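You operate a simulated robot arm through the tools that you are given. There is no shell and no other tool. Be economical: measure what you need, move in short steps, check, and stop when the job is done.

Carry out the task below with a simulated two-armed robot. There is one attempt and no reset: what you move stays moved.

## Task
Crimp the black cable end's sleeve, then prove it in the pull tester.
Fine: leave it in the forks, both levers up.

The check looks at the end state, three seconds after you hand in, the way a careful person would. Anything else that was tipped, shoved, dropped, spilled or broken makes it a failure.

## Robot
Two 7-joint arms with two-finger parallel grippers on one trunk, on a base that drives. Base frame: it is fixed to the floor where the robot stands at the start and does not move with it; the origin is under the middle of the robot, x ahead of it, y to its left, z up. Lengths are in m, angles in degrees, forces in N, time in s.
The left shoulder is at the start at [0.05, 0.187, 1.16], the right one opposite. With the tool pointing down near the work surface each hand reaches from about 0.1 to 0.66 m from the robot's upright axis, wherever it stands, measured 20 degrees to its own side. Places, roughly: die of the orange crimper [0.5, 0.2, 0.9]; orange crimper [0.5, 0.2, 1]; forks of the yellow pull tester [0.5, -0.8, 0.9]; yellow pull tester [0.5, -0.8, 0.9]. Payload 3.43 kg a hand.
Tool frame (each hand has its own): the origin (TCP) lies between the finger pads and is the grasp point; the fingertips stand 0.03 m ahead of it; z points along the fingers, y is the line along which they close. The gripper opens to 0.094 m. The fingers are 0.028 m wide and 0.01 m thick; the gripper's body (0.05 by 0.096 m) begins 0.055 m behind the TCP.
Orientation is that of the tool frame in the base frame, as a unit quaternion [w, x, y, z]. With the fingers straight down and closing along the base's y, the tool's x points along the base's -x, its y along +y and its z along -z.

## Interface
- The arms move only by the tool apply_moves. It takes "left_increments", "right_increments" or both (then of equal length, played together; a hand with none holds still); each is a list of rows, each an object of numbers (a shift or turn left out is 0, a gripper value left out holds the last): "dx", "dy", "dz": the shift along the base's x, y, z in units of 300 mm (1.0 is 300 mm); "rx", "ry", "rz": the turn, a rotation vector about the base's x, y, z in units of 90 degrees (1.0 is 90 degrees). In form: [{"dx": .., "dy": .., "dz": .., "rx": .., "ry": .., "rz": ..}, ...]. A call has 1 to 12 rows; each row is the pose to reach, as a shift and turn from the pose commanded when the call began. "left_claw" and "right_claw" are, for a hand that has rows, the opening, from 0 (shut) to 1 (fully open), set as the call begins (left out, the last holds). A call with a number of a shift or a turn outside -1 to 1 is refused whole. Rows are played at 5 a second. More than 0.05 m and 8.6 degrees between two rows, or a gripper value outside its range, and nothing of the call is played. Where a pose cannot be reached the arm comes as near as it can. A force on the tool above 50 N (or 10 N above the force at the start of the call, whichever is more), or a blocked arm, ends the call early, and 0.2 s more pass. Each finger travels about 0.153 m/s and halts on what it meets, pressing with about 30 N; the grip force reading is that of the motor and also rises with nothing between the fingers. The clock runs only during rows and for 0.2 s after the last one: add rows that repeat a pose to give the fingers time. It gives the time, the measured TCP pose, the force on the tool (base axes), the opening and the grip force at its end, in the units of the frame above (readings bear some noise).
- Cameras (640 x 400 px; columns grow to the right, rows downward): "scene" is now at [0.1453, -0.0343, 1.3155]; the picture's right is [-0.24, -0.97, 0.00], its down [-0.58, 0.14, -0.80] and it looks along [0.78, -0.19, -0.60] (base axes); focal length 269 px, centre (320, 200). "left" rides on the left gripper at [0.076, -0.014, -0.102] in its tool frame; the picture's right is [0.18, 0.98, 0.00], its down [-0.75, 0.14, -0.64] and it looks along [-0.63, 0.12, 0.77] (tool axes); focal length 243 px, centre (320, 200). "right" rides on the right gripper at [0.076, 0.014, -0.102] in its tool frame; the picture's right is [-0.18, 0.98, 0.00], its down [-0.75, -0.14, -0.64] and it looks along [-0.63, -0.12, 0.77] (tool axes); focal length 243 px, centre (320, 200). There is no depth. A picture from a camera that has moved, and an enlarged one, comes with that camera's place and axes in the base frame and with its lens. The place of the scene camera against the robot may be out by one fixed shift of up to 0.018 m in any direction.
- capture(camera): a new picture of that camera. No time passes.
- lift_body(by): slides the trunk up (or, below 0, down) by that many m; the arms and the scene camera ride with it, the base frame stays. It gives what a move gives, with no picture.
- drive_base(legs): drives the robot by 1 to 6 legs, each [ahead, left, turn to the left] in m, m and degrees, along the robot's own axes; the way and the turn of a leg run together, so that a leg with both is an arc; at most 1.5 m and 180 degrees a leg. The arms and the cameras ride along, it lands a little off, and it stops where it bumps. It gives what a move gives.
- turn_head(pan, tilt): turns the head with the scene camera to pan (to the left, within 80 degrees either way) and tilt (down, from -29 to 69), counted from straight ahead of the robot. It gives what a move gives.
- zoom(camera, box): a new picture of the part [left, top, right, bottom] of that camera's present view, enlarged. No time passes.
- hand_in(): hands the job in; it is judged then, once.

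Go step by step. Nothing tells you exact positions but the pictures and the camera data: compare them with the known pose of the tool, close in by small moves and look again before you grip or let go. The budget is 120 turns and 88 pictures, counting those below and the enlarged ones. Unless the task says otherwise, let go and move clear before handing in, and close with one line.

The tools are called after "Request:" as name(argument=value, ...) on one line, values as JSON. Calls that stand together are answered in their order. apply_moves: Moves the arms, as the interface text tells. Its arguments: {"type":"object","properties":{"left_increments":{"type":"array"},"left_claw":{"type":"number"},"right_increments":{"type":"array"},"right_claw":{"type":"number"}},"required":[]} The other tools are called the same way: lift_body (by) slides the trunk up or down; drive_base (legs) drives the base; turn_head (pan, tilt) turns the head that bears the scene camera; capture (camera) takes a picture; zoom (camera, box) takes an enlarged picture of a part of a camera's view; hand_in () hands the job in.

At the start:

```text
t: 0.0
left_eef_pos: [0.3691, 0.1606, 1.0003]
left_tool_rot: [-0.001, 0.0, 1.0, 0.0]
left_ft_force: [-0.2, -0.7, 0.2]
left_gripper_width: 0.0941
left_grip_force: 0.1
right_eef_pos: [0.3411, -0.2153, 1.0005]
right_tool_rot: [0.001, 0.001, 1.0, 0.001]
right_ft_force: [0.1, -0.4, 0.2]
right_gripper_width: 0.0942
right_grip_force: 0.1
trunk travel left (down, up): [-0.375, 0.057]
robot x, y, heading: [0.0013, -0.0009, -0.0]
head pan, tilt: [-13.9, 36.8]
```

scene: 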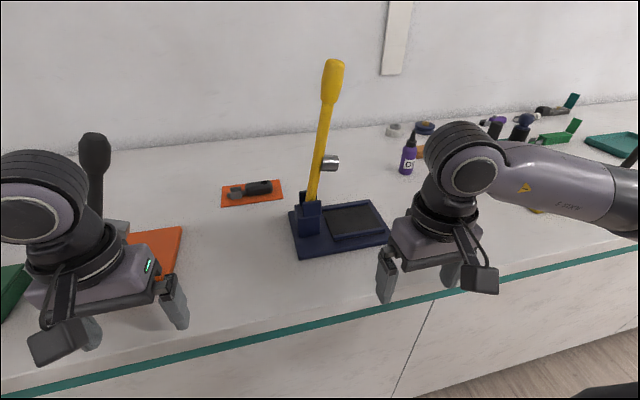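
right: 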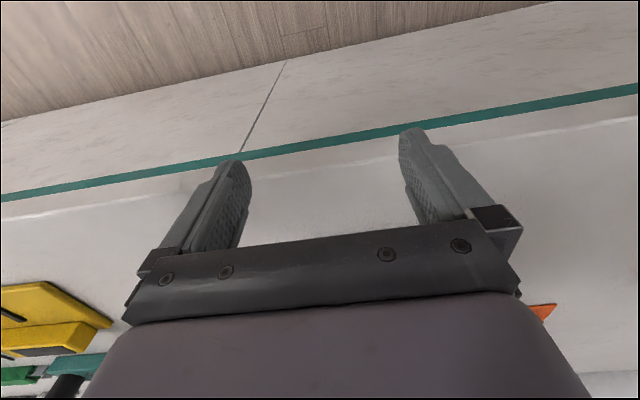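
left: 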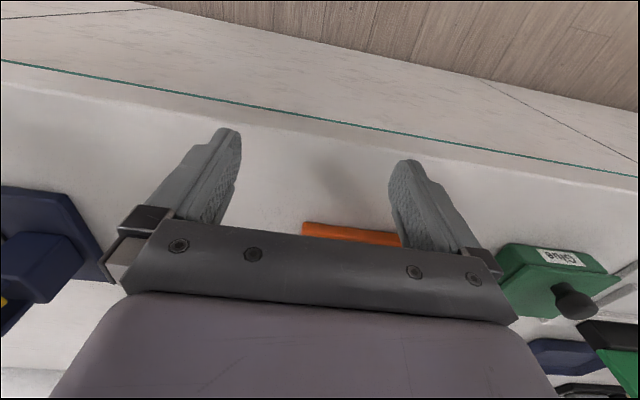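

I see an orange crimper behind the left arm, a blue press with a yellow lever in the middle, and more tools to the right. I'll look around with the head first.

Request:
turn_head(pan=35, tilt=35)

Request:
capture(camera="scene")

Request:
turn_head(pan=-55, tilt=30)

Request:
capture(camera="scene")

```text
t: 1.2
left_eef_pos: [0.371, 0.1608, 0.999]
left_tool_rot: [0.0, -0.001, 1.0, 0.0]
left_ft_force: [-0.5, -0.5, 0.4]
left_gripper_width: 0.0939
left_grip_force: 0.1
right_eef_pos: [0.342, -0.2145, 0.9998]
right_tool_rot: [0.0, 0.001, 1.0, 0.001]
right_ft_force: [-0.3, -0.3, -0.3]
right_gripper_width: 0.0941
right_grip_force: 0.1
trunk travel left (down, up): [-0.375, 0.057]
robot x, y, heading: [0.0, 0.0005, -0.1]
head pan, tilt: [35.0, 35.0]
```

```text
84 pictures are left
camera scene: at [0.133, 0.0371, 1.3183], right [0.57, -0.82, 0.0], down [-0.47, -0.33, -0.82], along [0.67, 0.47, -0.57], focal length 269 px, centre (320, 200)
```

scene: 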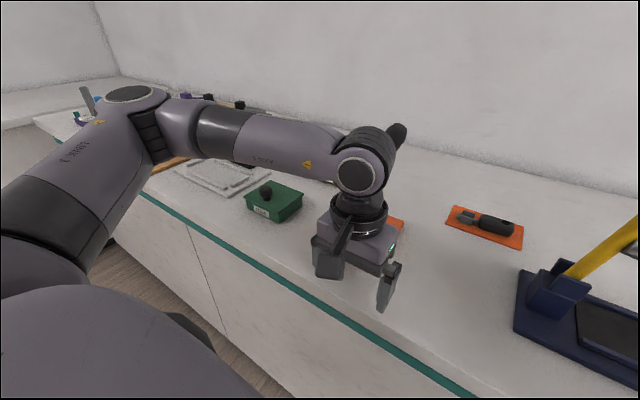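

```text
t: 2.8
left_eef_pos: [0.3699, 0.1601, 1.0007]
left_tool_rot: [0.0, 0.0, 1.0, 0.0]
left_ft_force: [-0.2, -0.9, 0.9]
left_gripper_width: 0.0939
left_grip_force: 0.0
right_eef_pos: [0.3425, -0.215, 0.9993]
right_tool_rot: [0.001, 0.0, 1.0, 0.001]
right_ft_force: [0.5, -0.2, 0.3]
right_gripper_width: 0.0939
right_grip_force: 0.1
trunk travel left (down, up): [-0.375, 0.057]
robot x, y, heading: [0.0008, -0.0037, 0.0]
head pan, tilt: [-55.0, 30.0]
```

```text
83 pictures are left
camera scene: at [0.1127, -0.0873, 1.3261], right [-0.82, -0.57, 0.0], down [-0.29, 0.41, -0.87], along [0.5, -0.71, -0.5], focal length 269 px, centre (320, 200)
```

scene: 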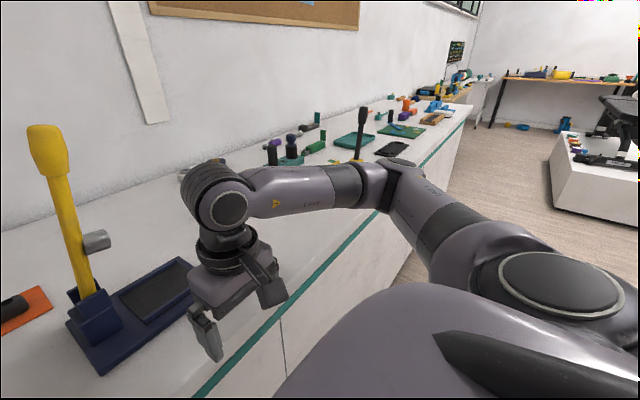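

The left arm hides the crimper, so I'll lift both hands and look from a straight-ahead pose.

Request:
apply_moves(left_increments=[{"dz": 0.15}, {"dz": 0.3, "dx": -0.1}, {"dz": 0.4, "dx": -0.2, "dy": 0.1}, {"dz": 0.4, "dx": -0.35, "dy": 0.2}, {"dz": 0.4, "dx": -0.45, "dy": 0.3}])

Request:
turn_head(pan=15, tilt=40)

Request:
capture(camera="scene")

```text
refused: row 2 steps farther than a row can; nothing moved
```

```text
t: 4.2
left_eef_pos: [0.3696, 0.1618, 0.9997]
left_tool_rot: [0.001, 0.001, 1.0, 0.0]
left_ft_force: [-0.2, 0.6, 0.4]
left_gripper_width: 0.0941
left_grip_force: 0.0
right_eef_pos: [0.3406, -0.215, 1.0007]
right_tool_rot: [0.0, 0.001, 1.0, 0.0]
right_ft_force: [0.1, 0.3, 0.0]
right_gripper_width: 0.0939
right_grip_force: 0.0
trunk travel left (down, up): [-0.375, 0.057]
robot x, y, heading: [-0.0022, -0.0028, -0.1]
head pan, tilt: [15.0, 40.0]
```

```text
82 pictures are left
camera scene: at [0.1429, 0.0086, 1.3108], right [0.26, -0.97, 0.0], down [-0.62, -0.17, -0.77], along [0.74, 0.2, -0.64], focal length 269 px, centre (320, 200)
```

scene: 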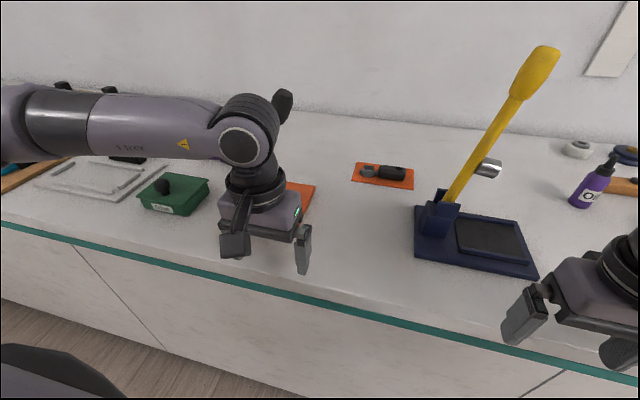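

The step limit was exceeded; I'll retract the left arm in smaller steps.

Request:
apply_moves(left_increments=[{"dz": 0.15}, {"dz": 0.25, "dx": -0.1}, {"dz": 0.3, "dx": -0.2, "dy": 0.05}, {"dz": 0.3, "dx": -0.3, "dy": 0.15}, {"dz": 0.3, "dx": -0.4, "dy": 0.25}, {"dz": 0.3, "dx": -0.45, "dy": 0.38}, {"dz": 0.3, "dx": -0.45, "dy": 0.5}])

Request:
capture(camera="scene")

Request:
zoom(camera="scene", box=[340, 150, 430, 200])

```text
t: 5.8
left_eef_pos: [0.2334, 0.3115, 1.0914]
left_tool_rot: [0.0, 0.001, 1.0, 0.001]
left_ft_force: [0.6, -0.2, 0.1]
left_gripper_width: 0.0941
left_grip_force: 0.2
right_eef_pos: [0.3416, -0.2157, 1.0007]
right_tool_rot: [0.0, 0.001, 1.0, 0.001]
right_ft_force: [0.3, -0.3, -0.4]
right_gripper_width: 0.094
right_grip_force: 0.1
trunk travel left (down, up): [-0.375, 0.057]
robot x, y, heading: [0.0002, -0.0016, 0.1]
head pan, tilt: [15.0, 40.0]
```

```text
81 pictures are left
camera scene: at [0.1426, 0.0089, 1.3108], right [0.26, -0.97, 0.0], down [-0.62, -0.17, -0.77], along [0.74, 0.2, -0.64], focal length 269 px, centre (320, 200)
```

scene: 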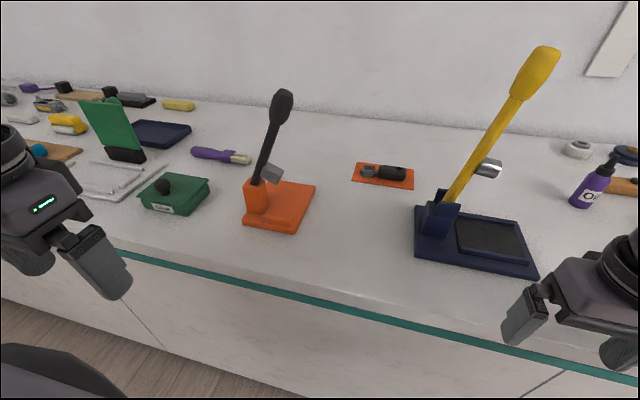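

```text
7.11 times, centred on (385, 175) of scene
camera zoom: at [0.1426, 0.0089, 1.3108], right [0.26, -0.97, 0.0], down [-0.62, -0.17, -0.77], along [0.74, 0.2, -0.64], focal length 1912 px, centre (-142, 378)
```

zoom: 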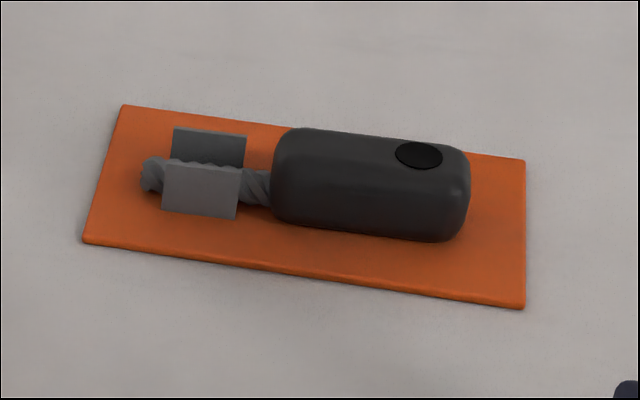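

The black cable end lies on the orange card: a black handle with a twisted cable pointing left and an open U-shaped sleeve. Now the crimper close up.

Request:
zoom(camera="scene", box=[220, 80, 340, 240])

Request:
turn_head(pan=-60, tilt=25)

Request:
zoom(camera="scene", box=[200, 80, 440, 230])

```text
2.50 times, centred on (280, 160) of scene
camera zoom: at [0.1426, 0.0089, 1.3108], right [0.26, -0.97, 0.0], down [-0.62, -0.17, -0.77], along [0.74, 0.2, -0.64], focal length 672 px, centre (420, 300)
```

zoom: 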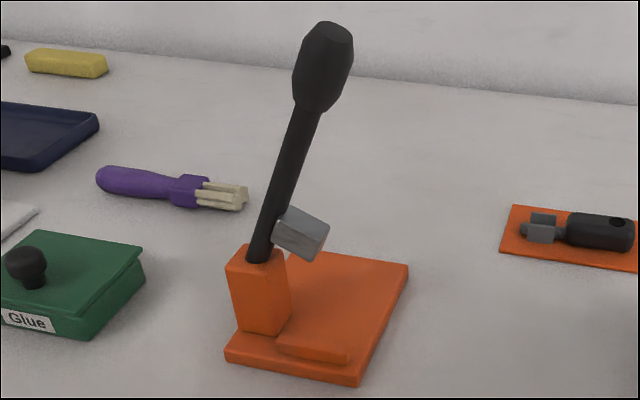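

```text
t: 7.3
left_eef_pos: [0.2351, 0.3101, 1.092]
left_tool_rot: [0.0, 0.0, 1.0, 0.0]
left_ft_force: [0.4, -0.5, 0.3]
left_gripper_width: 0.0941
left_grip_force: 0.1
right_eef_pos: [0.3412, -0.2151, 0.9995]
right_tool_rot: [0.0, 0.0, 1.0, 0.001]
right_ft_force: [0.1, -0.6, 0.0]
right_gripper_width: 0.0939
right_grip_force: 0.1
trunk travel left (down, up): [-0.375, 0.057]
robot x, y, heading: [-0.002, -0.0028, 0.1]
head pan, tilt: [-60.0, 25.0]
```

```text
2.67 times, centred on (320, 155) of scene
camera zoom: at [0.1069, -0.0931, 1.3341], right [-0.87, -0.5, 0.0], down [-0.21, 0.37, -0.91], along [0.45, -0.78, -0.42], focal length 717 px, centre (320, 320)
```

zoom: 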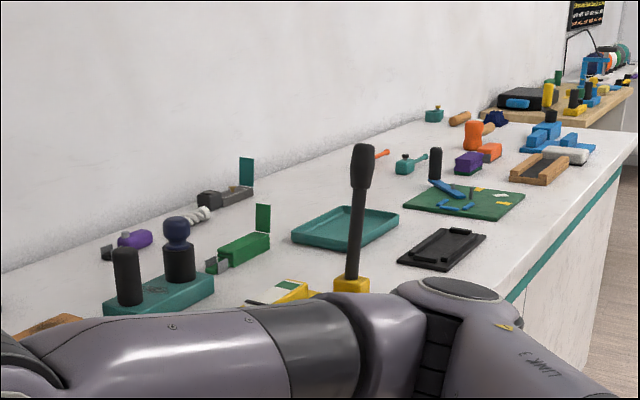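

I need the geometry of the crimper (lever swing, die). Zooming tighter on both the orange and blue machines.

Request:
turn_head(pan=15, tilt=40)

Request:
zoom(camera="scene", box=[230, 140, 326, 240])

Request:
capture(camera="left")

```text
t: 8.8
left_eef_pos: [0.2359, 0.3102, 1.0905]
left_tool_rot: [0.0, -0.001, 1.0, 0.0]
left_ft_force: [0.4, -0.1, -0.1]
left_gripper_width: 0.0939
left_grip_force: 0.0
right_eef_pos: [0.341, -0.2159, 0.9994]
right_tool_rot: [0.0, 0.001, 1.0, 0.001]
right_ft_force: [0.6, 0.5, -0.8]
right_gripper_width: 0.0939
right_grip_force: 0.0
trunk travel left (down, up): [-0.375, 0.057]
robot x, y, heading: [0.0029, 0.0016, 0.0]
head pan, tilt: [15.0, 40.0]
```

```text
4.00 times, centred on (278, 190) of scene
camera zoom: at [0.1429, 0.0086, 1.3108], right [0.26, -0.97, 0.0], down [-0.62, -0.17, -0.77], along [0.74, 0.2, -0.64], focal length 1075 px, centre (488, 240)
```

zoom: 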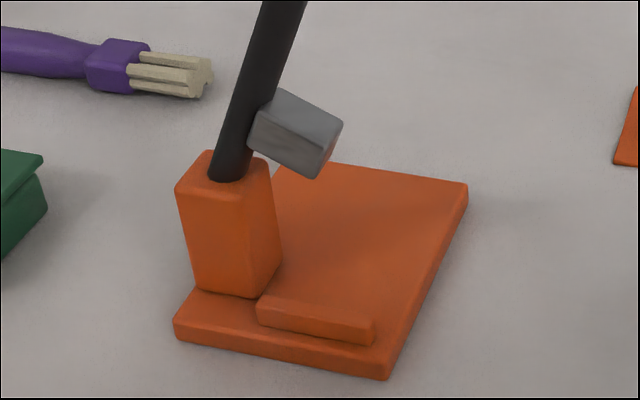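

```text
76 pictures are left
camera left: at [0.1588, 0.297, 1.1939], right [-0.18, 0.98, 0.0], down [0.75, 0.14, 0.64], along [0.63, 0.12, -0.77], focal length 243 px, centre (320, 200)
```

left: 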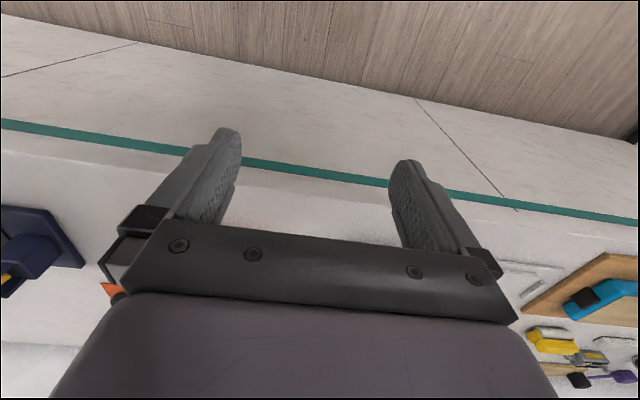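

The crimper's geometry is now fairly clear: the lever swings in the y–z plane toward -y at x≈0.51, and a stop bar along y sits at the front. I'll retract the right hand and look at the tester.

Request:
apply_moves(right_increments=[{"dz": 0.15}, {"dz": 0.25, "dx": -0.1}, {"dz": 0.3, "dx": -0.2, "dy": 0.05}, {"dz": 0.3, "dx": -0.3, "dy": 0.05}, {"dz": 0.3, "dx": -0.36, "dy": 0.05}])

Request:
turn_head(pan=-65, tilt=30)

Request:
capture(camera="scene")

```text
t: 10.0
left_eef_pos: [0.2354, 0.3113, 1.0917]
left_tool_rot: [0.0, 0.001, 1.0, 0.001]
left_ft_force: [-0.1, 0.9, -0.1]
left_gripper_width: 0.0939
left_grip_force: 0.0
right_eef_pos: [0.2405, -0.201, 1.0904]
right_tool_rot: [0.002, 0.009, 1.0, -0.003]
right_ft_force: [11.4, -8.6, -1.7]
right_gripper_width: 0.0939
right_grip_force: 0.1
trunk travel left (down, up): [-0.375, 0.057]
robot x, y, heading: [-0.0011, -0.0012, -0.3]
head pan, tilt: [15.0, 40.0]
stopped in row 5 (right hand): the force on the tool passed its limit (the readings are from after the stop); the commanded pose is now the measured one
```

```text
t: 11.5
left_eef_pos: [0.2343, 0.3112, 1.0914]
left_tool_rot: [0.0, 0.001, 1.0, 0.0]
left_ft_force: [-0.4, -0.2, 0.5]
left_gripper_width: 0.0939
left_grip_force: 0.0
right_eef_pos: [0.2395, -0.2018, 1.0903]
right_tool_rot: [0.002, 0.01, 1.0, -0.001]
right_ft_force: [27.3, -10.6, -1.3]
right_gripper_width: 0.0941
right_grip_force: 0.1
trunk travel left (down, up): [-0.375, 0.057]
robot x, y, heading: [-0.0004, 0.0011, -0.1]
head pan, tilt: [-65.0, 30.0]
```

```text
75 pictures are left
camera scene: at [0.0991, -0.0953, 1.3261], right [-0.91, -0.42, 0.0], down [-0.21, 0.45, -0.87], along [0.37, -0.78, -0.5], focal length 269 px, centre (320, 200)
```

scene: 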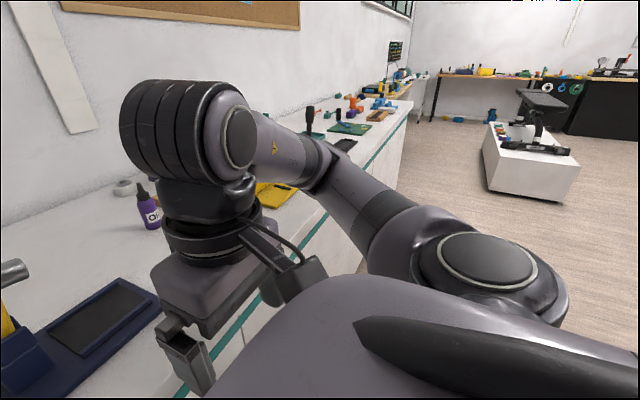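

The right hand touched the robot's own body, so I'll ease it forward. Then drive right to view the tester frontally.

Request:
apply_moves(right_increments=[{"dx": 0.08, "dy": -0.05}, {"dx": 0.15, "dy": -0.1}])

Request:
drive_base(legs=[[0, -0.6, 0]])

Request:
turn_head(pan=-25, tilt=35)

Request:
capture(camera="scene")

```text
t: 12.1
left_eef_pos: [0.2356, 0.3108, 1.0919]
left_tool_rot: [0.0, 0.001, 1.0, 0.0]
left_ft_force: [-0.3, -1.2, 0.6]
left_gripper_width: 0.094
left_grip_force: 0.0
right_eef_pos: [0.2848, -0.2331, 1.0913]
right_tool_rot: [0.002, 0.008, 1.0, -0.002]
right_ft_force: [0.0, -1.2, -0.4]
right_gripper_width: 0.0941
right_grip_force: 0.1
trunk travel left (down, up): [-0.375, 0.057]
robot x, y, heading: [-0.0001, -0.0013, 0.0]
head pan, tilt: [-65.0, 30.0]
```

```text
t: 15.6
left_eef_pos: [0.2357, -0.2969, 1.0913]
left_tool_rot: [0.0, 0.002, 1.0, 0.0]
left_ft_force: [-0.7, 0.6, -0.2]
left_gripper_width: 0.0939
left_grip_force: 0.0
right_eef_pos: [0.2826, -0.8412, 1.0899]
right_tool_rot: [0.001, 0.01, 1.0, -0.002]
right_ft_force: [0.4, 1.0, 0.3]
right_gripper_width: 0.0941
right_grip_force: 0.1
trunk travel left (down, up): [-0.375, 0.057]
robot x, y, heading: [-0.0004, -0.6084, -0.3]
head pan, tilt: [-65.0, 30.0]
```

```text
t: 16.6
left_eef_pos: [0.2363, -0.2975, 1.0922]
left_tool_rot: [0.0, 0.002, 1.0, 0.001]
left_ft_force: [-0.1, -0.6, 0.2]
left_gripper_width: 0.0938
left_grip_force: 0.0
right_eef_pos: [0.2837, -0.8414, 1.0902]
right_tool_rot: [0.002, 0.011, 1.0, -0.002]
right_ft_force: [0.1, -0.5, 0.0]
right_gripper_width: 0.0939
right_grip_force: 0.0
trunk travel left (down, up): [-0.375, 0.057]
robot x, y, heading: [-0.0004, -0.6062, -0.1]
head pan, tilt: [-25.0, 35.0]
```

```text
74 pictures are left
camera scene: at [0.1396, -0.659, 1.3183], right [-0.43, -0.9, 0.0], down [-0.52, 0.24, -0.82], along [0.74, -0.35, -0.57], focal length 269 px, centre (320, 200)
```

scene: 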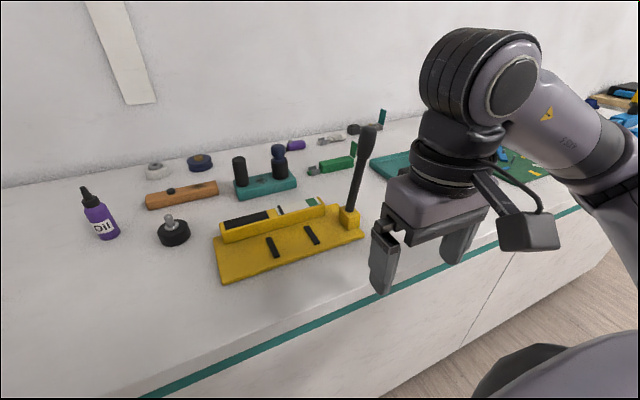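

Request:
zoom(camera="scene", box=[200, 115, 400, 290])

Request:
capture(camera="right")

```text
2.29 times, centred on (300, 202) of scene
camera zoom: at [0.1396, -0.659, 1.3183], right [-0.43, -0.9, 0.0], down [-0.52, 0.24, -0.82], along [0.74, -0.35, -0.57], focal length 614 px, centre (366, 194)
```

zoom: 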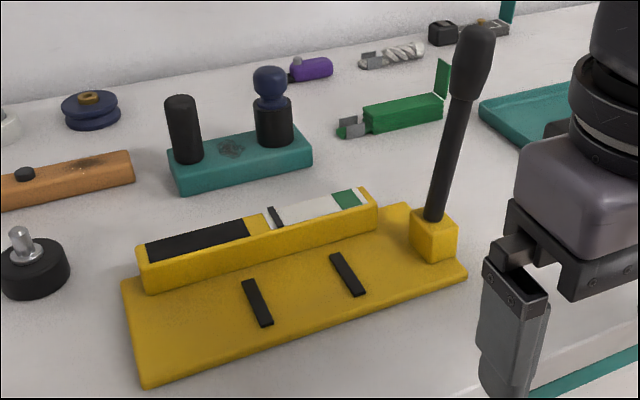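

```text
72 pictures are left
camera right: at [0.2074, -0.8251, 1.1914], right [0.2, 0.98, 0.0], down [0.75, -0.15, 0.65], along [0.63, -0.13, -0.76], focal length 243 px, centre (320, 200)
```

right: 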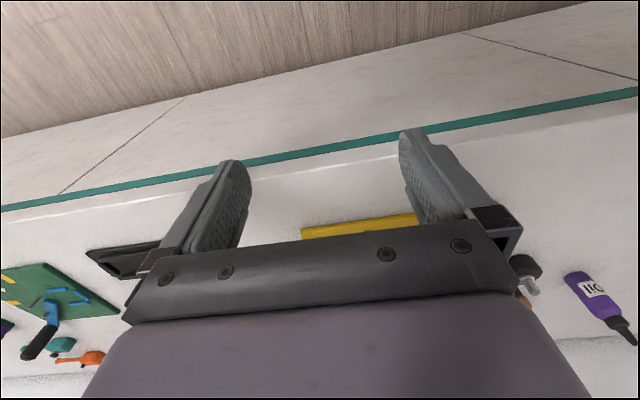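

The tester: yellow plate with scale bar, lever at its right end, and two black "forks" about 0.085 m apart along y. A tighter look.

Request:
zoom(camera="scene", box=[256, 205, 366, 275])

Request:
zoom(camera="scene", box=[210, 190, 340, 280])

```text
5.71 times, centred on (311, 240) of scene
camera zoom: at [0.1396, -0.659, 1.3183], right [-0.43, -0.9, 0.0], down [-0.52, 0.24, -0.82], along [0.74, -0.35, -0.57], focal length 1536 px, centre (371, -29)
```

zoom: 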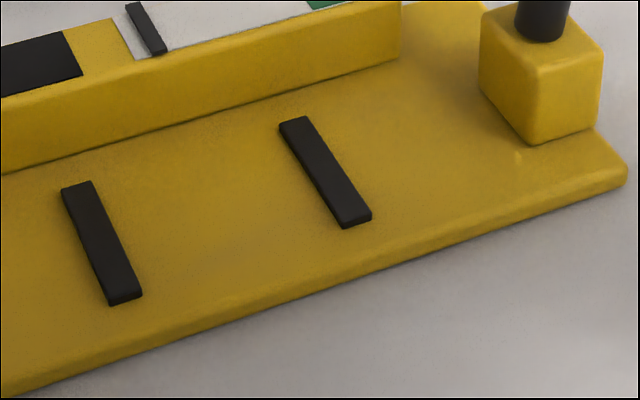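

```text
4.44 times, centred on (275, 235) of scene
camera zoom: at [0.1396, -0.659, 1.3183], right [-0.43, -0.9, 0.0], down [-0.52, 0.24, -0.82], along [0.74, -0.35, -0.57], focal length 1195 px, centre (520, 44)
```

zoom: 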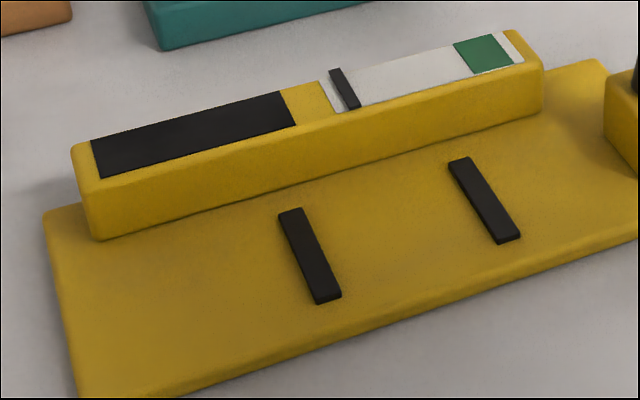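

The tester's forks are two low raised bars at about (0.516, -0.735) and (0.515, -0.82); the cable end spans both. I'll drive back and a little closer to the bench for the cable end.

Request:
drive_base(legs=[[0, 0.57, 0], [0.1, 0, 0]])

Request:
turn_head(pan=8, tilt=45)

Request:
capture(camera="scene")

```text
t: 20.8
left_eef_pos: [0.3263, 0.2794, 1.091]
left_tool_rot: [-0.001, 0.002, 1.0, 0.0]
left_ft_force: [0.5, -0.1, 0.2]
left_gripper_width: 0.094
left_grip_force: 0.1
right_eef_pos: [0.3745, -0.2655, 1.09]
right_tool_rot: [0.002, 0.01, 1.0, -0.002]
right_ft_force: [-0.7, 1.1, -0.5]
right_gripper_width: 0.0938
right_grip_force: 0.0
trunk travel left (down, up): [-0.375, 0.057]
robot x, y, heading: [0.0925, -0.0313, -0.2]
head pan, tilt: [-25.0, 35.0]
stopped in leg 2: the robot was blocked; the commanded pose is now the measured one
```

```text
t: 21.8
left_eef_pos: [0.3264, 0.2786, 1.0918]
left_tool_rot: [-0.001, 0.002, 1.0, 0.001]
left_ft_force: [0.4, -0.1, 0.7]
left_gripper_width: 0.0939
left_grip_force: 0.1
right_eef_pos: [0.3754, -0.2665, 1.0909]
right_tool_rot: [0.001, 0.011, 1.0, -0.002]
right_ft_force: [-0.3, 0.4, 0.4]
right_gripper_width: 0.0939
right_grip_force: 0.0
trunk travel left (down, up): [-0.375, 0.057]
robot x, y, heading: [0.0927, -0.0318, -0.3]
head pan, tilt: [8.0, 45.0]
```

```text
69 pictures are left
camera scene: at [0.2316, -0.0346, 1.3035], right [0.14, -0.99, 0.0], down [-0.7, -0.1, -0.71], along [0.7, 0.1, -0.71], focal length 269 px, centre (320, 200)
```

scene: 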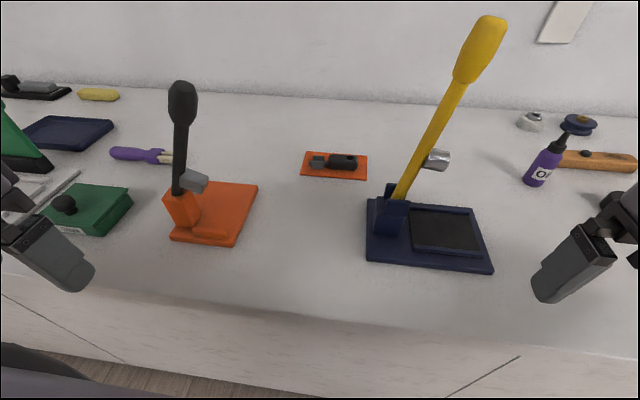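

The arm's forearm must pass between the two tall levers to reach the cable end, and it is near the reach limit. I'll reposition the base right and turn slightly so that the left shoulder lines up with the gap.

Request:
drive_base(legs=[[-0.03, -0.13, 0], [0, 0, -15], [0.03, 0, 0]])

Request:
turn_head(pan=25, tilt=40)

Request:
capture(camera="scene")

```text
t: 24.4
left_eef_pos: [0.3977, 0.0699, 1.0912]
left_tool_rot: [-0.001, 0.134, 0.991, 0.0]
left_ft_force: [-0.3, -1.4, -0.5]
left_gripper_width: 0.0941
left_grip_force: 0.1
right_eef_pos: [0.3027, -0.4687, 1.0892]
right_tool_rot: [0.0, 0.141, 0.99, -0.002]
right_ft_force: [0.2, -1.4, 0.0]
right_gripper_width: 0.0941
right_grip_force: 0.2
trunk travel left (down, up): [-0.375, 0.057]
robot x, y, heading: [0.0866, -0.1686, -15.4]
head pan, tilt: [8.0, 45.0]
```

```text
t: 25.2
left_eef_pos: [0.3976, 0.0698, 1.0905]
left_tool_rot: [-0.001, 0.132, 0.991, 0.0]
left_ft_force: [-0.1, 1.5, 0.0]
left_gripper_width: 0.0942
left_grip_force: 0.0
right_eef_pos: [0.3029, -0.4682, 1.0896]
right_tool_rot: [0.0, 0.141, 0.99, -0.002]
right_ft_force: [0.0, 0.2, -0.5]
right_gripper_width: 0.0939
right_grip_force: 0.0
trunk travel left (down, up): [-0.375, 0.057]
robot x, y, heading: [0.0876, -0.1692, -15.3]
head pan, tilt: [25.0, 40.0]
```

```text
68 pictures are left
camera scene: at [0.231, -0.1835, 1.3107], right [0.17, -0.99, 0.0], down [-0.63, -0.11, -0.77], along [0.76, 0.13, -0.64], focal length 269 px, centre (320, 200)
```

scene: 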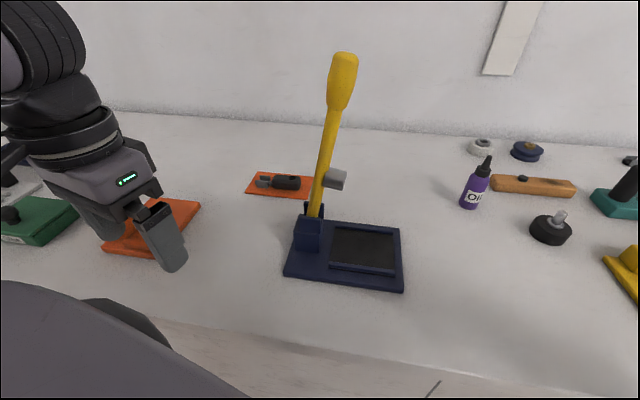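

I'll turn the left hand so that it closes along x (yaw −90°), raising and centring it in the gap.

Request:
apply_moves(left_increments=[{"dz": 0.1, "rz": -0.092, "dy": -0.03}, {"dz": 0.2, "rz": -0.184, "dy": -0.06}, {"dz": 0.2, "rz": -0.276, "dy": -0.09}, {"dz": 0.2, "rz": -0.368, "dy": -0.12}, {"dz": 0.2, "rz": -0.46, "dy": -0.15}, {"dz": 0.2, "rz": -0.552, "dy": -0.18}, {"dz": 0.2, "rz": -0.644, "dy": -0.21}, {"dz": 0.2, "rz": -0.736, "dy": -0.24}, {"dz": 0.2, "rz": -0.83, "dy": -0.27}])

Request:
capture(camera="scene")

```text
t: 27.2
left_eef_pos: [0.3975, -0.0122, 1.1508]
left_tool_rot: [-0.001, 0.708, 0.707, 0.001]
left_ft_force: [-0.5, -0.3, -0.2]
left_gripper_width: 0.0941
left_grip_force: 0.1
right_eef_pos: [0.3019, -0.4685, 1.0904]
right_tool_rot: [0.001, 0.142, 0.99, -0.002]
right_ft_force: [-0.3, -0.3, 0.1]
right_gripper_width: 0.0941
right_grip_force: 0.1
trunk travel left (down, up): [-0.375, 0.057]
robot x, y, heading: [0.0894, -0.1688, -15.4]
head pan, tilt: [25.0, 40.0]
```

```text
67 pictures are left
camera scene: at [0.231, -0.1836, 1.3107], right [0.17, -0.99, 0.0], down [-0.63, -0.11, -0.77], along [0.76, 0.13, -0.64], focal length 269 px, centre (320, 200)
```

scene: 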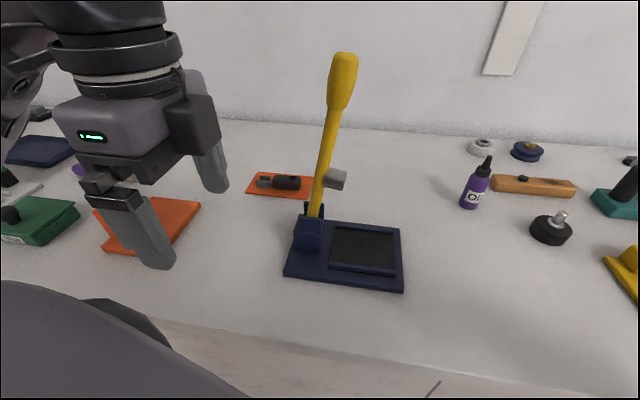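

Request:
capture(camera="left")

```text
66 pictures are left
camera left: at [0.3835, 0.0635, 1.2532], right [0.98, 0.18, 0.0], down [0.14, -0.75, 0.64], along [0.12, -0.63, -0.77], focal length 243 px, centre (320, 200)
```

left: 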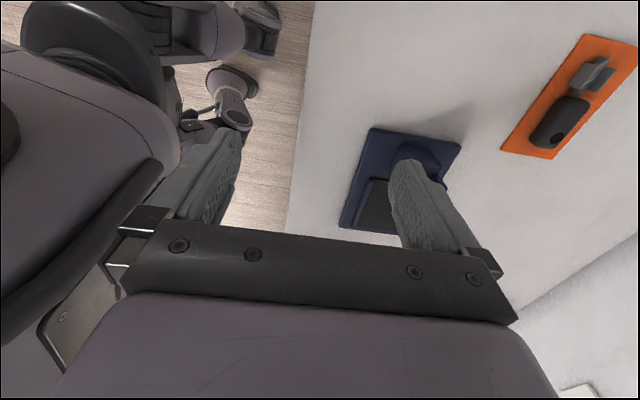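

The wrist camera shows the cable end around x≈0.72, y≈0.01. Moving forward through the gap at height.

Request:
apply_moves(left_increments=[{"dx": 0.14, "dy": 0.02}, {"dx": 0.28, "dy": 0.02}, {"dx": 0.42, "dy": 0.02}, {"dx": 0.56, "dy": 0.02}, {"dx": 0.7, "dy": 0.02}, {"dx": 0.84, "dy": 0.02}, {"dx": 0.95, "dy": 0.02}])

Request:
capture(camera="left")

Request:
capture(camera="scene")

```text
t: 28.8
left_eef_pos: [0.4598, -0.078, 1.1298]
left_tool_rot: [0.0, 0.707, 0.708, 0.001]
left_ft_force: [-0.3, -0.1, -0.7]
left_gripper_width: 0.094
left_grip_force: 0.0
left hand out of reach, approached as far as the arm can: row 1, 2, 3, 4, 5, 6, 7
right_eef_pos: [0.3026, -0.4678, 1.0901]
right_tool_rot: [0.001, 0.142, 0.99, -0.001]
right_ft_force: [0.2, 0.4, 0.7]
right_gripper_width: 0.094
right_grip_force: 0.0
trunk travel left (down, up): [-0.375, 0.057]
robot x, y, heading: [0.0922, -0.1724, -15.5]
head pan, tilt: [25.0, 40.0]
```

```text
65 pictures are left
camera left: at [0.4447, -0.002, 1.2324], right [0.98, 0.19, 0.0], down [0.14, -0.75, 0.64], along [0.12, -0.63, -0.77], focal length 243 px, centre (320, 200)
```

left: 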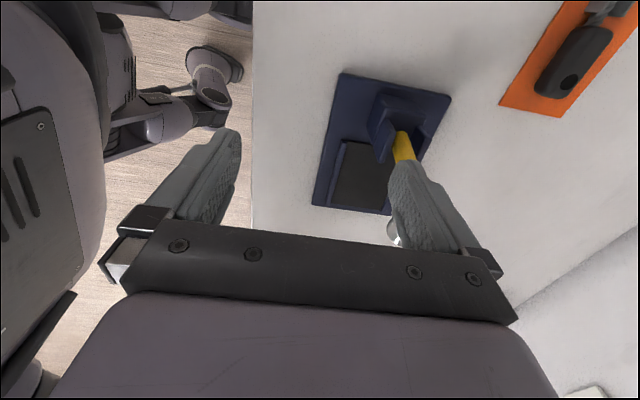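

```text
64 pictures are left
camera scene: at [0.2309, -0.1834, 1.3108], right [0.17, -0.99, 0.0], down [-0.63, -0.11, -0.77], along [0.76, 0.13, -0.64], focal length 269 px, centre (320, 200)
```

scene: 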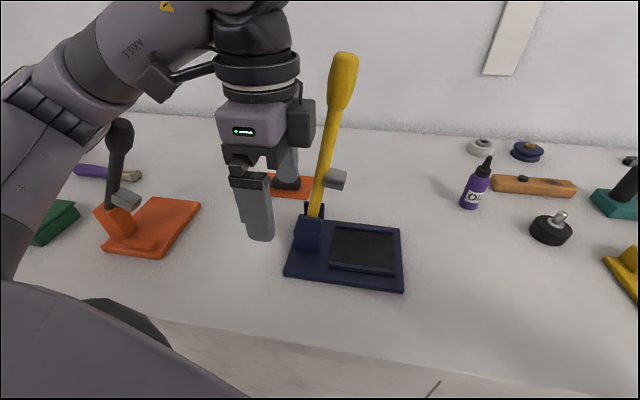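

Yaw −90° isn't reachable with the left hand, while the right hand should manage it as the mirror image. I'll back the left hand off in small moves first, keeping clear of the yellow lever.

Request:
apply_moves(left_increments=[{"dx": -0.1, "dy": 0.05}])

```text
t: 29.2
left_eef_pos: [0.4298, -0.065, 1.1291]
left_tool_rot: [0.0, 0.707, 0.707, -0.001]
left_ft_force: [0.1, 0.2, 0.3]
left_gripper_width: 0.0939
left_grip_force: 0.1
right_eef_pos: [0.3027, -0.4678, 1.0899]
right_tool_rot: [0.002, 0.142, 0.99, -0.002]
right_ft_force: [-0.2, 0.3, 0.1]
right_gripper_width: 0.0941
right_grip_force: 0.1
trunk travel left (down, up): [-0.375, 0.057]
robot x, y, heading: [0.0849, -0.1713, -15.6]
head pan, tilt: [25.0, 40.0]
```

Request:
apply_moves(left_increments=[{"dx": -0.08, "dy": 0.05, "rz": 0.08}, {"dx": -0.14, "dy": 0.1, "rz": 0.17}, {"dx": -0.14, "dy": 0.15, "rz": 0.26}, {"dx": -0.14, "dy": 0.2, "rz": 0.35}, {"dx": -0.14, "dy": 0.25, "rz": 0.44}, {"dx": -0.14, "dy": 0.3, "rz": 0.53}, {"dx": -0.14, "dy": 0.35, "rz": 0.62}, {"dx": -0.14, "dy": 0.4, "rz": 0.71}, {"dx": -0.14, "dy": 0.45, "rz": 0.8}, {"dx": -0.14, "dy": 0.45, "rz": 0.83}])

Request:
drive_base(legs=[[-0.04, 0, 0], [0, 0, 25], [0.055, 0.345, 0]])

```text
t: 31.4
left_eef_pos: [0.3895, 0.0678, 1.1288]
left_tool_rot: [-0.001, 0.132, 0.991, 0.001]
left_ft_force: [0.3, 0.3, -0.3]
left_gripper_width: 0.094
left_grip_force: 0.1
right_eef_pos: [0.3035, -0.4684, 1.0897]
right_tool_rot: [0.0, 0.142, 0.99, -0.002]
right_ft_force: [-0.7, 1.2, -0.4]
right_gripper_width: 0.0939
right_grip_force: 0.0
trunk travel left (down, up): [-0.375, 0.057]
robot x, y, heading: [0.0925, -0.1685, -15.1]
head pan, tilt: [25.0, 40.0]
```

```text
t: 35.4
left_eef_pos: [0.2195, 0.5366, 1.1283]
left_tool_rot: [0.0, -0.084, 0.996, -0.001]
left_ft_force: [1.2, -0.2, 0.2]
left_gripper_width: 0.0939
left_grip_force: 0.0
right_eef_pos: [0.3668, 0.0137, 1.0901]
right_tool_rot: [0.001, -0.074, 0.997, -0.002]
right_ft_force: [-0.5, -0.3, -0.4]
right_gripper_width: 0.0938
right_grip_force: 0.0
trunk travel left (down, up): [-0.375, 0.057]
robot x, y, heading: [0.0484, 0.1964, 9.8]
head pan, tilt: [25.0, 40.0]
```

Base is in place for the right arm. I'll nudge ahead and begin turning the right hand to yaw −90°.

Request:
drive_base(legs=[[0.035, 0.0, 0]])

Request:
apply_moves(right_increments=[{"rz": -0.09, "dz": 0.05}, {"rz": -0.18, "dz": 0.1}, {"rz": -0.27, "dz": 0.1}, {"rz": -0.36, "dz": 0.1}, {"rz": -0.45, "dz": 0.1}, {"rz": -0.54, "dz": 0.1}, {"rz": -0.63, "dz": 0.1}, {"rz": -0.72, "dz": 0.1}, {"rz": -0.81, "dz": 0.1}, {"rz": -0.9, "dz": 0.1}, {"rz": -0.99, "dz": 0.1}])

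Request:
capture(camera="right")

```text
t: 36.3
left_eef_pos: [0.2549, 0.5427, 1.1298]
left_tool_rot: [0.0, -0.083, 0.997, 0.0]
left_ft_force: [0.2, 0.4, 0.5]
left_gripper_width: 0.094
left_grip_force: 0.0
right_eef_pos: [0.4029, 0.0181, 1.0901]
right_tool_rot: [0.001, -0.075, 0.997, -0.001]
right_ft_force: [-0.1, -0.1, 0.1]
right_gripper_width: 0.094
right_grip_force: 0.1
trunk travel left (down, up): [-0.375, 0.057]
robot x, y, heading: [0.0844, 0.2006, 9.6]
head pan, tilt: [25.0, 40.0]
```

```text
t: 38.7
left_eef_pos: [0.2542, 0.5424, 1.1291]
left_tool_rot: [-0.001, -0.084, 0.996, -0.001]
left_ft_force: [0.1, 0.0, 0.2]
left_gripper_width: 0.0941
left_grip_force: 0.0
right_eef_pos: [0.4011, 0.0173, 1.121]
right_tool_rot: [0.0, 0.647, 0.763, -0.001]
right_ft_force: [-0.6, 1.0, -1.1]
right_gripper_width: 0.094
right_grip_force: 0.0
trunk travel left (down, up): [-0.375, 0.057]
robot x, y, heading: [0.081, 0.1961, 9.7]
head pan, tilt: [25.0, 40.0]
```

```text
63 pictures are left
camera right: at [0.4035, 0.0962, 1.2215], right [1.0, -0.02, 0.0], down [-0.02, -0.76, 0.64], along [-0.02, -0.64, -0.76], focal length 243 px, centre (320, 200)
```

right: 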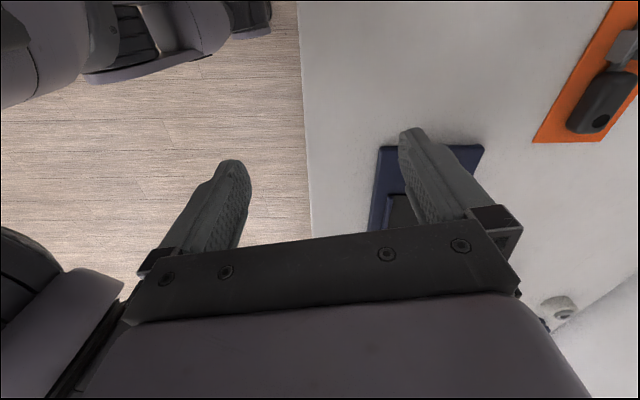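

Request:
apply_moves(right_increments=[{"rz": -0.052, "dx": 0.1}, {"rz": -0.105, "dx": 0.2}, {"rz": -0.105, "dx": 0.34}, {"rz": -0.105, "dx": 0.48}, {"rz": -0.105, "dx": 0.62}, {"rz": -0.105, "dx": 0.76}])

Request:
capture(camera="right")

Request:
turn_head(pan=-25, tilt=40)

Request:
capture(camera="scene")

```text
t: 40.1
left_eef_pos: [0.2538, 0.5429, 1.129]
left_tool_rot: [-0.001, -0.084, 0.996, -0.001]
left_ft_force: [0.0, 0.8, 0.7]
left_gripper_width: 0.0938
left_grip_force: 0.0
right_eef_pos: [0.6285, 0.0188, 1.1218]
right_tool_rot: [-0.001, 0.706, 0.708, -0.004]
right_ft_force: [-0.8, 0.3, 0.0]
right_gripper_width: 0.094
right_grip_force: 0.1
trunk travel left (down, up): [-0.375, 0.057]
robot x, y, heading: [0.0824, 0.2015, 9.8]
head pan, tilt: [25.0, 40.0]
```

```text
62 pictures are left
camera right: at [0.644, 0.0958, 1.2219], right [0.98, -0.18, 0.0], down [-0.14, -0.75, 0.65], along [-0.12, -0.63, -0.76], focal length 243 px, centre (320, 200)
```

right: 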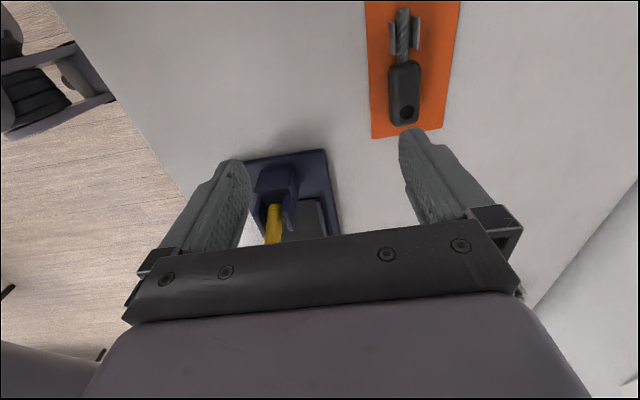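

```text
t: 41.2
left_eef_pos: [0.2534, 0.5424, 1.1295]
left_tool_rot: [0.0, -0.083, 0.997, 0.001]
left_ft_force: [0.1, 0.3, -1.0]
left_gripper_width: 0.0943
left_grip_force: 0.0
right_eef_pos: [0.6292, 0.018, 1.1213]
right_tool_rot: [-0.001, 0.707, 0.707, -0.002]
right_ft_force: [-0.8, 0.2, 0.3]
right_gripper_width: 0.0942
right_grip_force: 0.0
trunk travel left (down, up): [-0.375, 0.057]
robot x, y, heading: [0.0842, 0.2019, 9.8]
head pan, tilt: [-25.0, 40.0]
```

```text
61 pictures are left
camera scene: at [0.2233, 0.174, 1.3108], right [-0.27, -0.96, 0.0], down [-0.62, 0.17, -0.77], along [0.74, -0.2, -0.64], focal length 269 px, centre (320, 200)
```

scene: 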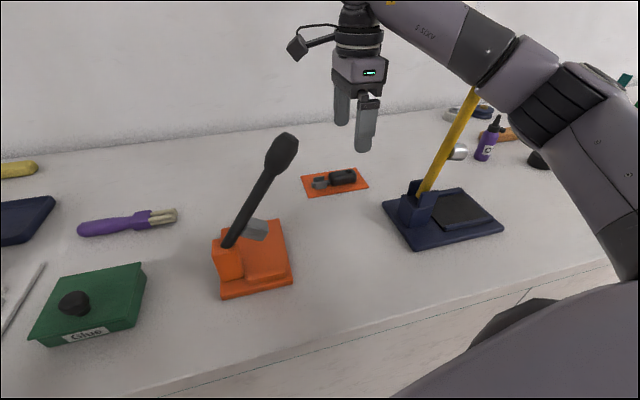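

The pick pose works, but the forearm hovers over the blue press's lever. I'll retract, shift the base left ~0.13 m so the arm comes in straighter, and approach again.

Request:
apply_moves(right_increments=[{"dx": -0.12, "dy": -0.02}, {"dx": -0.25, "dy": -0.05}, {"dx": -0.38, "dy": -0.09}, {"dx": -0.5, "dy": -0.15}, {"dx": -0.6, "dy": -0.22}, {"dx": -0.69, "dy": -0.3}])

Request:
drive_base(legs=[[-0.005, 0.14, -2]])

Request:
apply_moves(right_increments=[{"dx": 0.13}, {"dx": 0.26, "dy": -0.02}, {"dx": 0.39, "dy": -0.04}, {"dx": 0.52, "dy": -0.06}, {"dx": 0.65, "dy": -0.08}, {"dx": 0.78, "dy": -0.1}])

Request:
capture(camera="scene")

```text
t: 42.6
left_eef_pos: [0.2529, 0.5417, 1.1297]
left_tool_rot: [0.0, -0.084, 0.996, 0.0]
left_ft_force: [0.3, -0.4, -0.3]
left_gripper_width: 0.0939
left_grip_force: 0.0
right_eef_pos: [0.421, -0.0739, 1.1213]
right_tool_rot: [0.0, 0.707, 0.707, -0.002]
right_ft_force: [0.3, 0.3, 0.0]
right_gripper_width: 0.0942
right_grip_force: 0.1
trunk travel left (down, up): [-0.375, 0.057]
robot x, y, heading: [0.0835, 0.1977, 9.4]
head pan, tilt: [-25.0, 40.0]
```

```text
t: 44.0
left_eef_pos: [0.2395, 0.6765, 1.1293]
left_tool_rot: [0.0, -0.067, 0.998, -0.001]
left_ft_force: [-0.1, 1.1, 0.7]
left_gripper_width: 0.094
left_grip_force: 0.1
right_eef_pos: [0.3876, 0.0555, 1.1218]
right_tool_rot: [-0.001, 0.718, 0.696, -0.003]
right_ft_force: [0.4, -0.4, -0.6]
right_gripper_width: 0.0941
right_grip_force: 0.1
trunk travel left (down, up): [-0.375, 0.057]
robot x, y, heading: [0.0553, 0.3415, 7.5]
head pan, tilt: [-25.0, 40.0]
```

```text
t: 45.4
left_eef_pos: [0.24, 0.6755, 1.1299]
left_tool_rot: [-0.001, -0.066, 0.998, 0.0]
left_ft_force: [0.2, 0.3, -0.2]
left_gripper_width: 0.0938
left_grip_force: 0.0
right_eef_pos: [0.621, 0.0259, 1.1195]
right_tool_rot: [-0.001, 0.718, 0.696, -0.003]
right_ft_force: [-0.2, -0.1, -0.5]
right_gripper_width: 0.0941
right_grip_force: 0.1
trunk travel left (down, up): [-0.375, 0.057]
robot x, y, heading: [0.0553, 0.3414, 7.6]
head pan, tilt: [-25.0, 40.0]
```

```text
60 pictures are left
camera scene: at [0.197, 0.3096, 1.3107], right [-0.3, -0.95, 0.0], down [-0.61, 0.19, -0.77], along [0.73, -0.23, -0.64], focal length 269 px, centre (320, 200)
```

scene: 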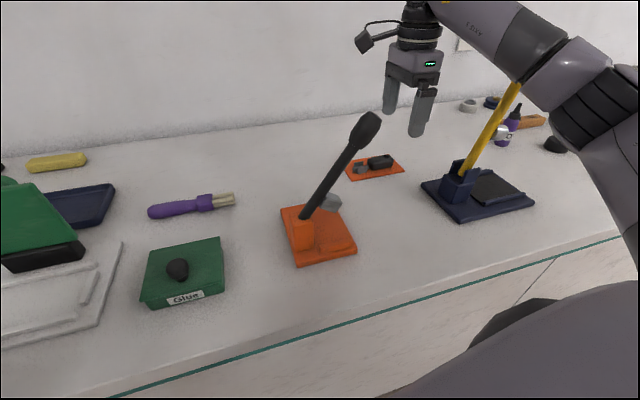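

Now the forearm is well clear of the blue press lever. Moving above the cable end.

Request:
apply_moves(right_increments=[{"dx": 0.13, "dz": -0.05, "rz": 0.02}, {"dx": 0.26, "dz": -0.12, "rz": 0.02}, {"dx": 0.31, "dz": -0.25, "rz": 0.02}])

Request:
capture(camera="right")

```text
t: 46.2
left_eef_pos: [0.2401, 0.6761, 1.1299]
left_tool_rot: [-0.001, -0.066, 0.998, -0.001]
left_ft_force: [-0.1, -0.7, -1.1]
left_gripper_width: 0.0938
left_grip_force: 0.1
right_eef_pos: [0.7137, 0.025, 1.0453]
right_tool_rot: [0.0, 0.707, 0.707, -0.002]
right_ft_force: [-0.8, -0.3, -0.3]
right_gripper_width: 0.0942
right_grip_force: 0.1
trunk travel left (down, up): [-0.375, 0.057]
robot x, y, heading: [0.0506, 0.3362, 7.7]
head pan, tilt: [-25.0, 40.0]
```

```text
59 pictures are left
camera right: at [0.7284, 0.1024, 1.1461], right [0.98, -0.18, 0.0], down [-0.14, -0.75, 0.65], along [-0.12, -0.63, -0.76], focal length 243 px, centre (320, 200)
```

right: 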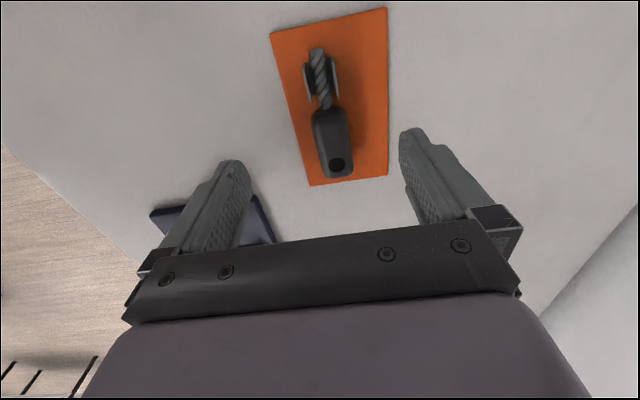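

The cable end axis is at x≈0.720, handle y from 0.033 to −0.035, tip at y≈0.072. Descending over the handle centre.

Request:
apply_moves(right_increments=[{"dx": 0.021, "dy": -0.05, "dz": -0.08}, {"dx": 0.021, "dy": -0.083, "dz": -0.16}, {"dx": 0.021, "dy": -0.083, "dz": -0.22}, {"dx": 0.021, "dy": -0.083, "dz": -0.265}])

Request:
capture(camera="right")

Request:
capture(camera="scene")

```text
t: 47.2
left_eef_pos: [0.2398, 0.6766, 1.1291]
left_tool_rot: [-0.001, -0.066, 0.998, -0.002]
left_ft_force: [0.1, 0.5, 0.2]
left_gripper_width: 0.0938
left_grip_force: 0.1
right_eef_pos: [0.7157, 0.001, 0.9657]
right_tool_rot: [0.0, 0.707, 0.707, -0.003]
right_ft_force: [0.4, -0.3, -0.1]
right_gripper_width: 0.0941
right_grip_force: 0.1
right hand out of reach, approached as far as the arm can: row 1, 2, 3, 4
trunk travel left (down, up): [-0.375, 0.057]
robot x, y, heading: [0.0554, 0.3419, 7.7]
head pan, tilt: [-25.0, 40.0]
```

```text
58 pictures are left
camera right: at [0.7311, 0.0779, 1.0675], right [0.98, -0.19, 0.0], down [-0.14, -0.75, 0.64], along [-0.12, -0.63, -0.76], focal length 243 px, centre (320, 200)
```

right: 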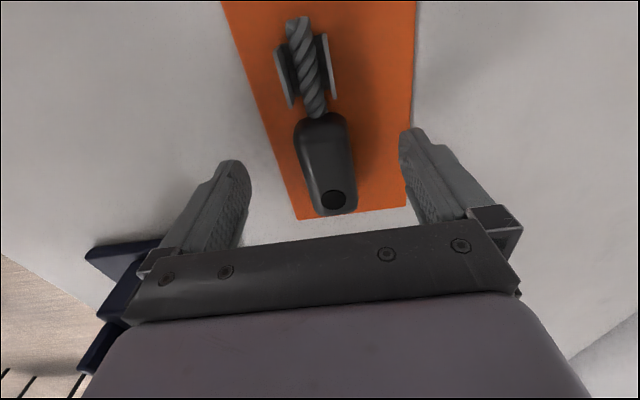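

```text
57 pictures are left
camera scene: at [0.1967, 0.3097, 1.3108], right [-0.3, -0.95, 0.0], down [-0.61, 0.19, -0.77], along [0.73, -0.23, -0.64], focal length 269 px, centre (320, 200)
```

scene: 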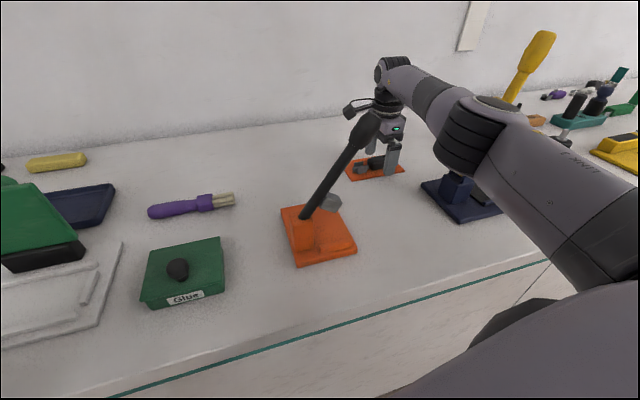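

Well centred; lowering 6 mm then gripping gently.

Request:
apply_moves(right_increments=[{"dz": -0.01}, {"dz": -0.02}])

Request:
apply_moves(right_increments=[{"dz": 0}, {"dz": 0}, {"dz": 0}, {"dz": 0}], right_claw=0)

Request:
capture(camera="right")

```text
t: 47.8
left_eef_pos: [0.2398, 0.6751, 1.1293]
left_tool_rot: [0.0, -0.066, 0.998, 0.001]
left_ft_force: [0.5, 0.1, -0.1]
left_gripper_width: 0.0937
left_grip_force: 0.0
right_eef_pos: [0.7159, 0.0014, 0.9601]
right_tool_rot: [-0.001, 0.708, 0.706, -0.002]
right_ft_force: [-0.4, 0.1, -0.1]
right_gripper_width: 0.0941
right_grip_force: 0.0
trunk travel left (down, up): [-0.375, 0.057]
robot x, y, heading: [0.0533, 0.3424, 7.4]
head pan, tilt: [-25.0, 40.0]
```

```text
t: 48.8
left_eef_pos: [0.2393, 0.6751, 1.1286]
left_tool_rot: [0.0, -0.066, 0.998, 0.001]
left_ft_force: [0.3, -0.6, 0.9]
left_gripper_width: 0.0942
left_grip_force: 0.0
right_eef_pos: [0.7163, 0.0019, 0.9604]
right_tool_rot: [0.0, 0.708, 0.706, -0.001]
right_ft_force: [1.2, -0.1, 1.1]
right_gripper_width: 0.0311
right_grip_force: 29.9
trunk travel left (down, up): [-0.375, 0.057]
robot x, y, heading: [0.0579, 0.3398, 7.4]
head pan, tilt: [-25.0, 40.0]
```

```text
56 pictures are left
camera right: at [0.7313, 0.0783, 1.0614], right [0.98, -0.19, 0.0], down [-0.14, -0.75, 0.64], along [-0.12, -0.63, -0.76], focal length 243 px, centre (320, 200)
```

right: 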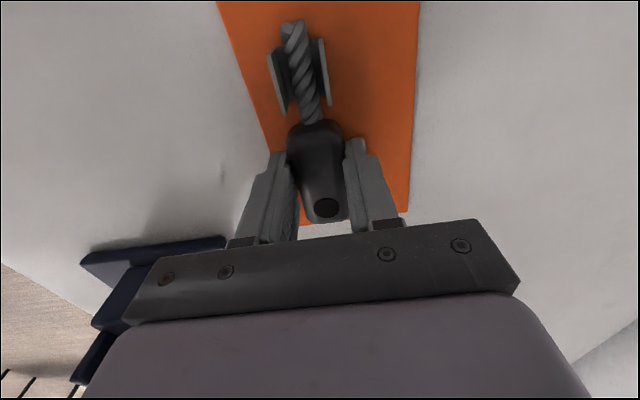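

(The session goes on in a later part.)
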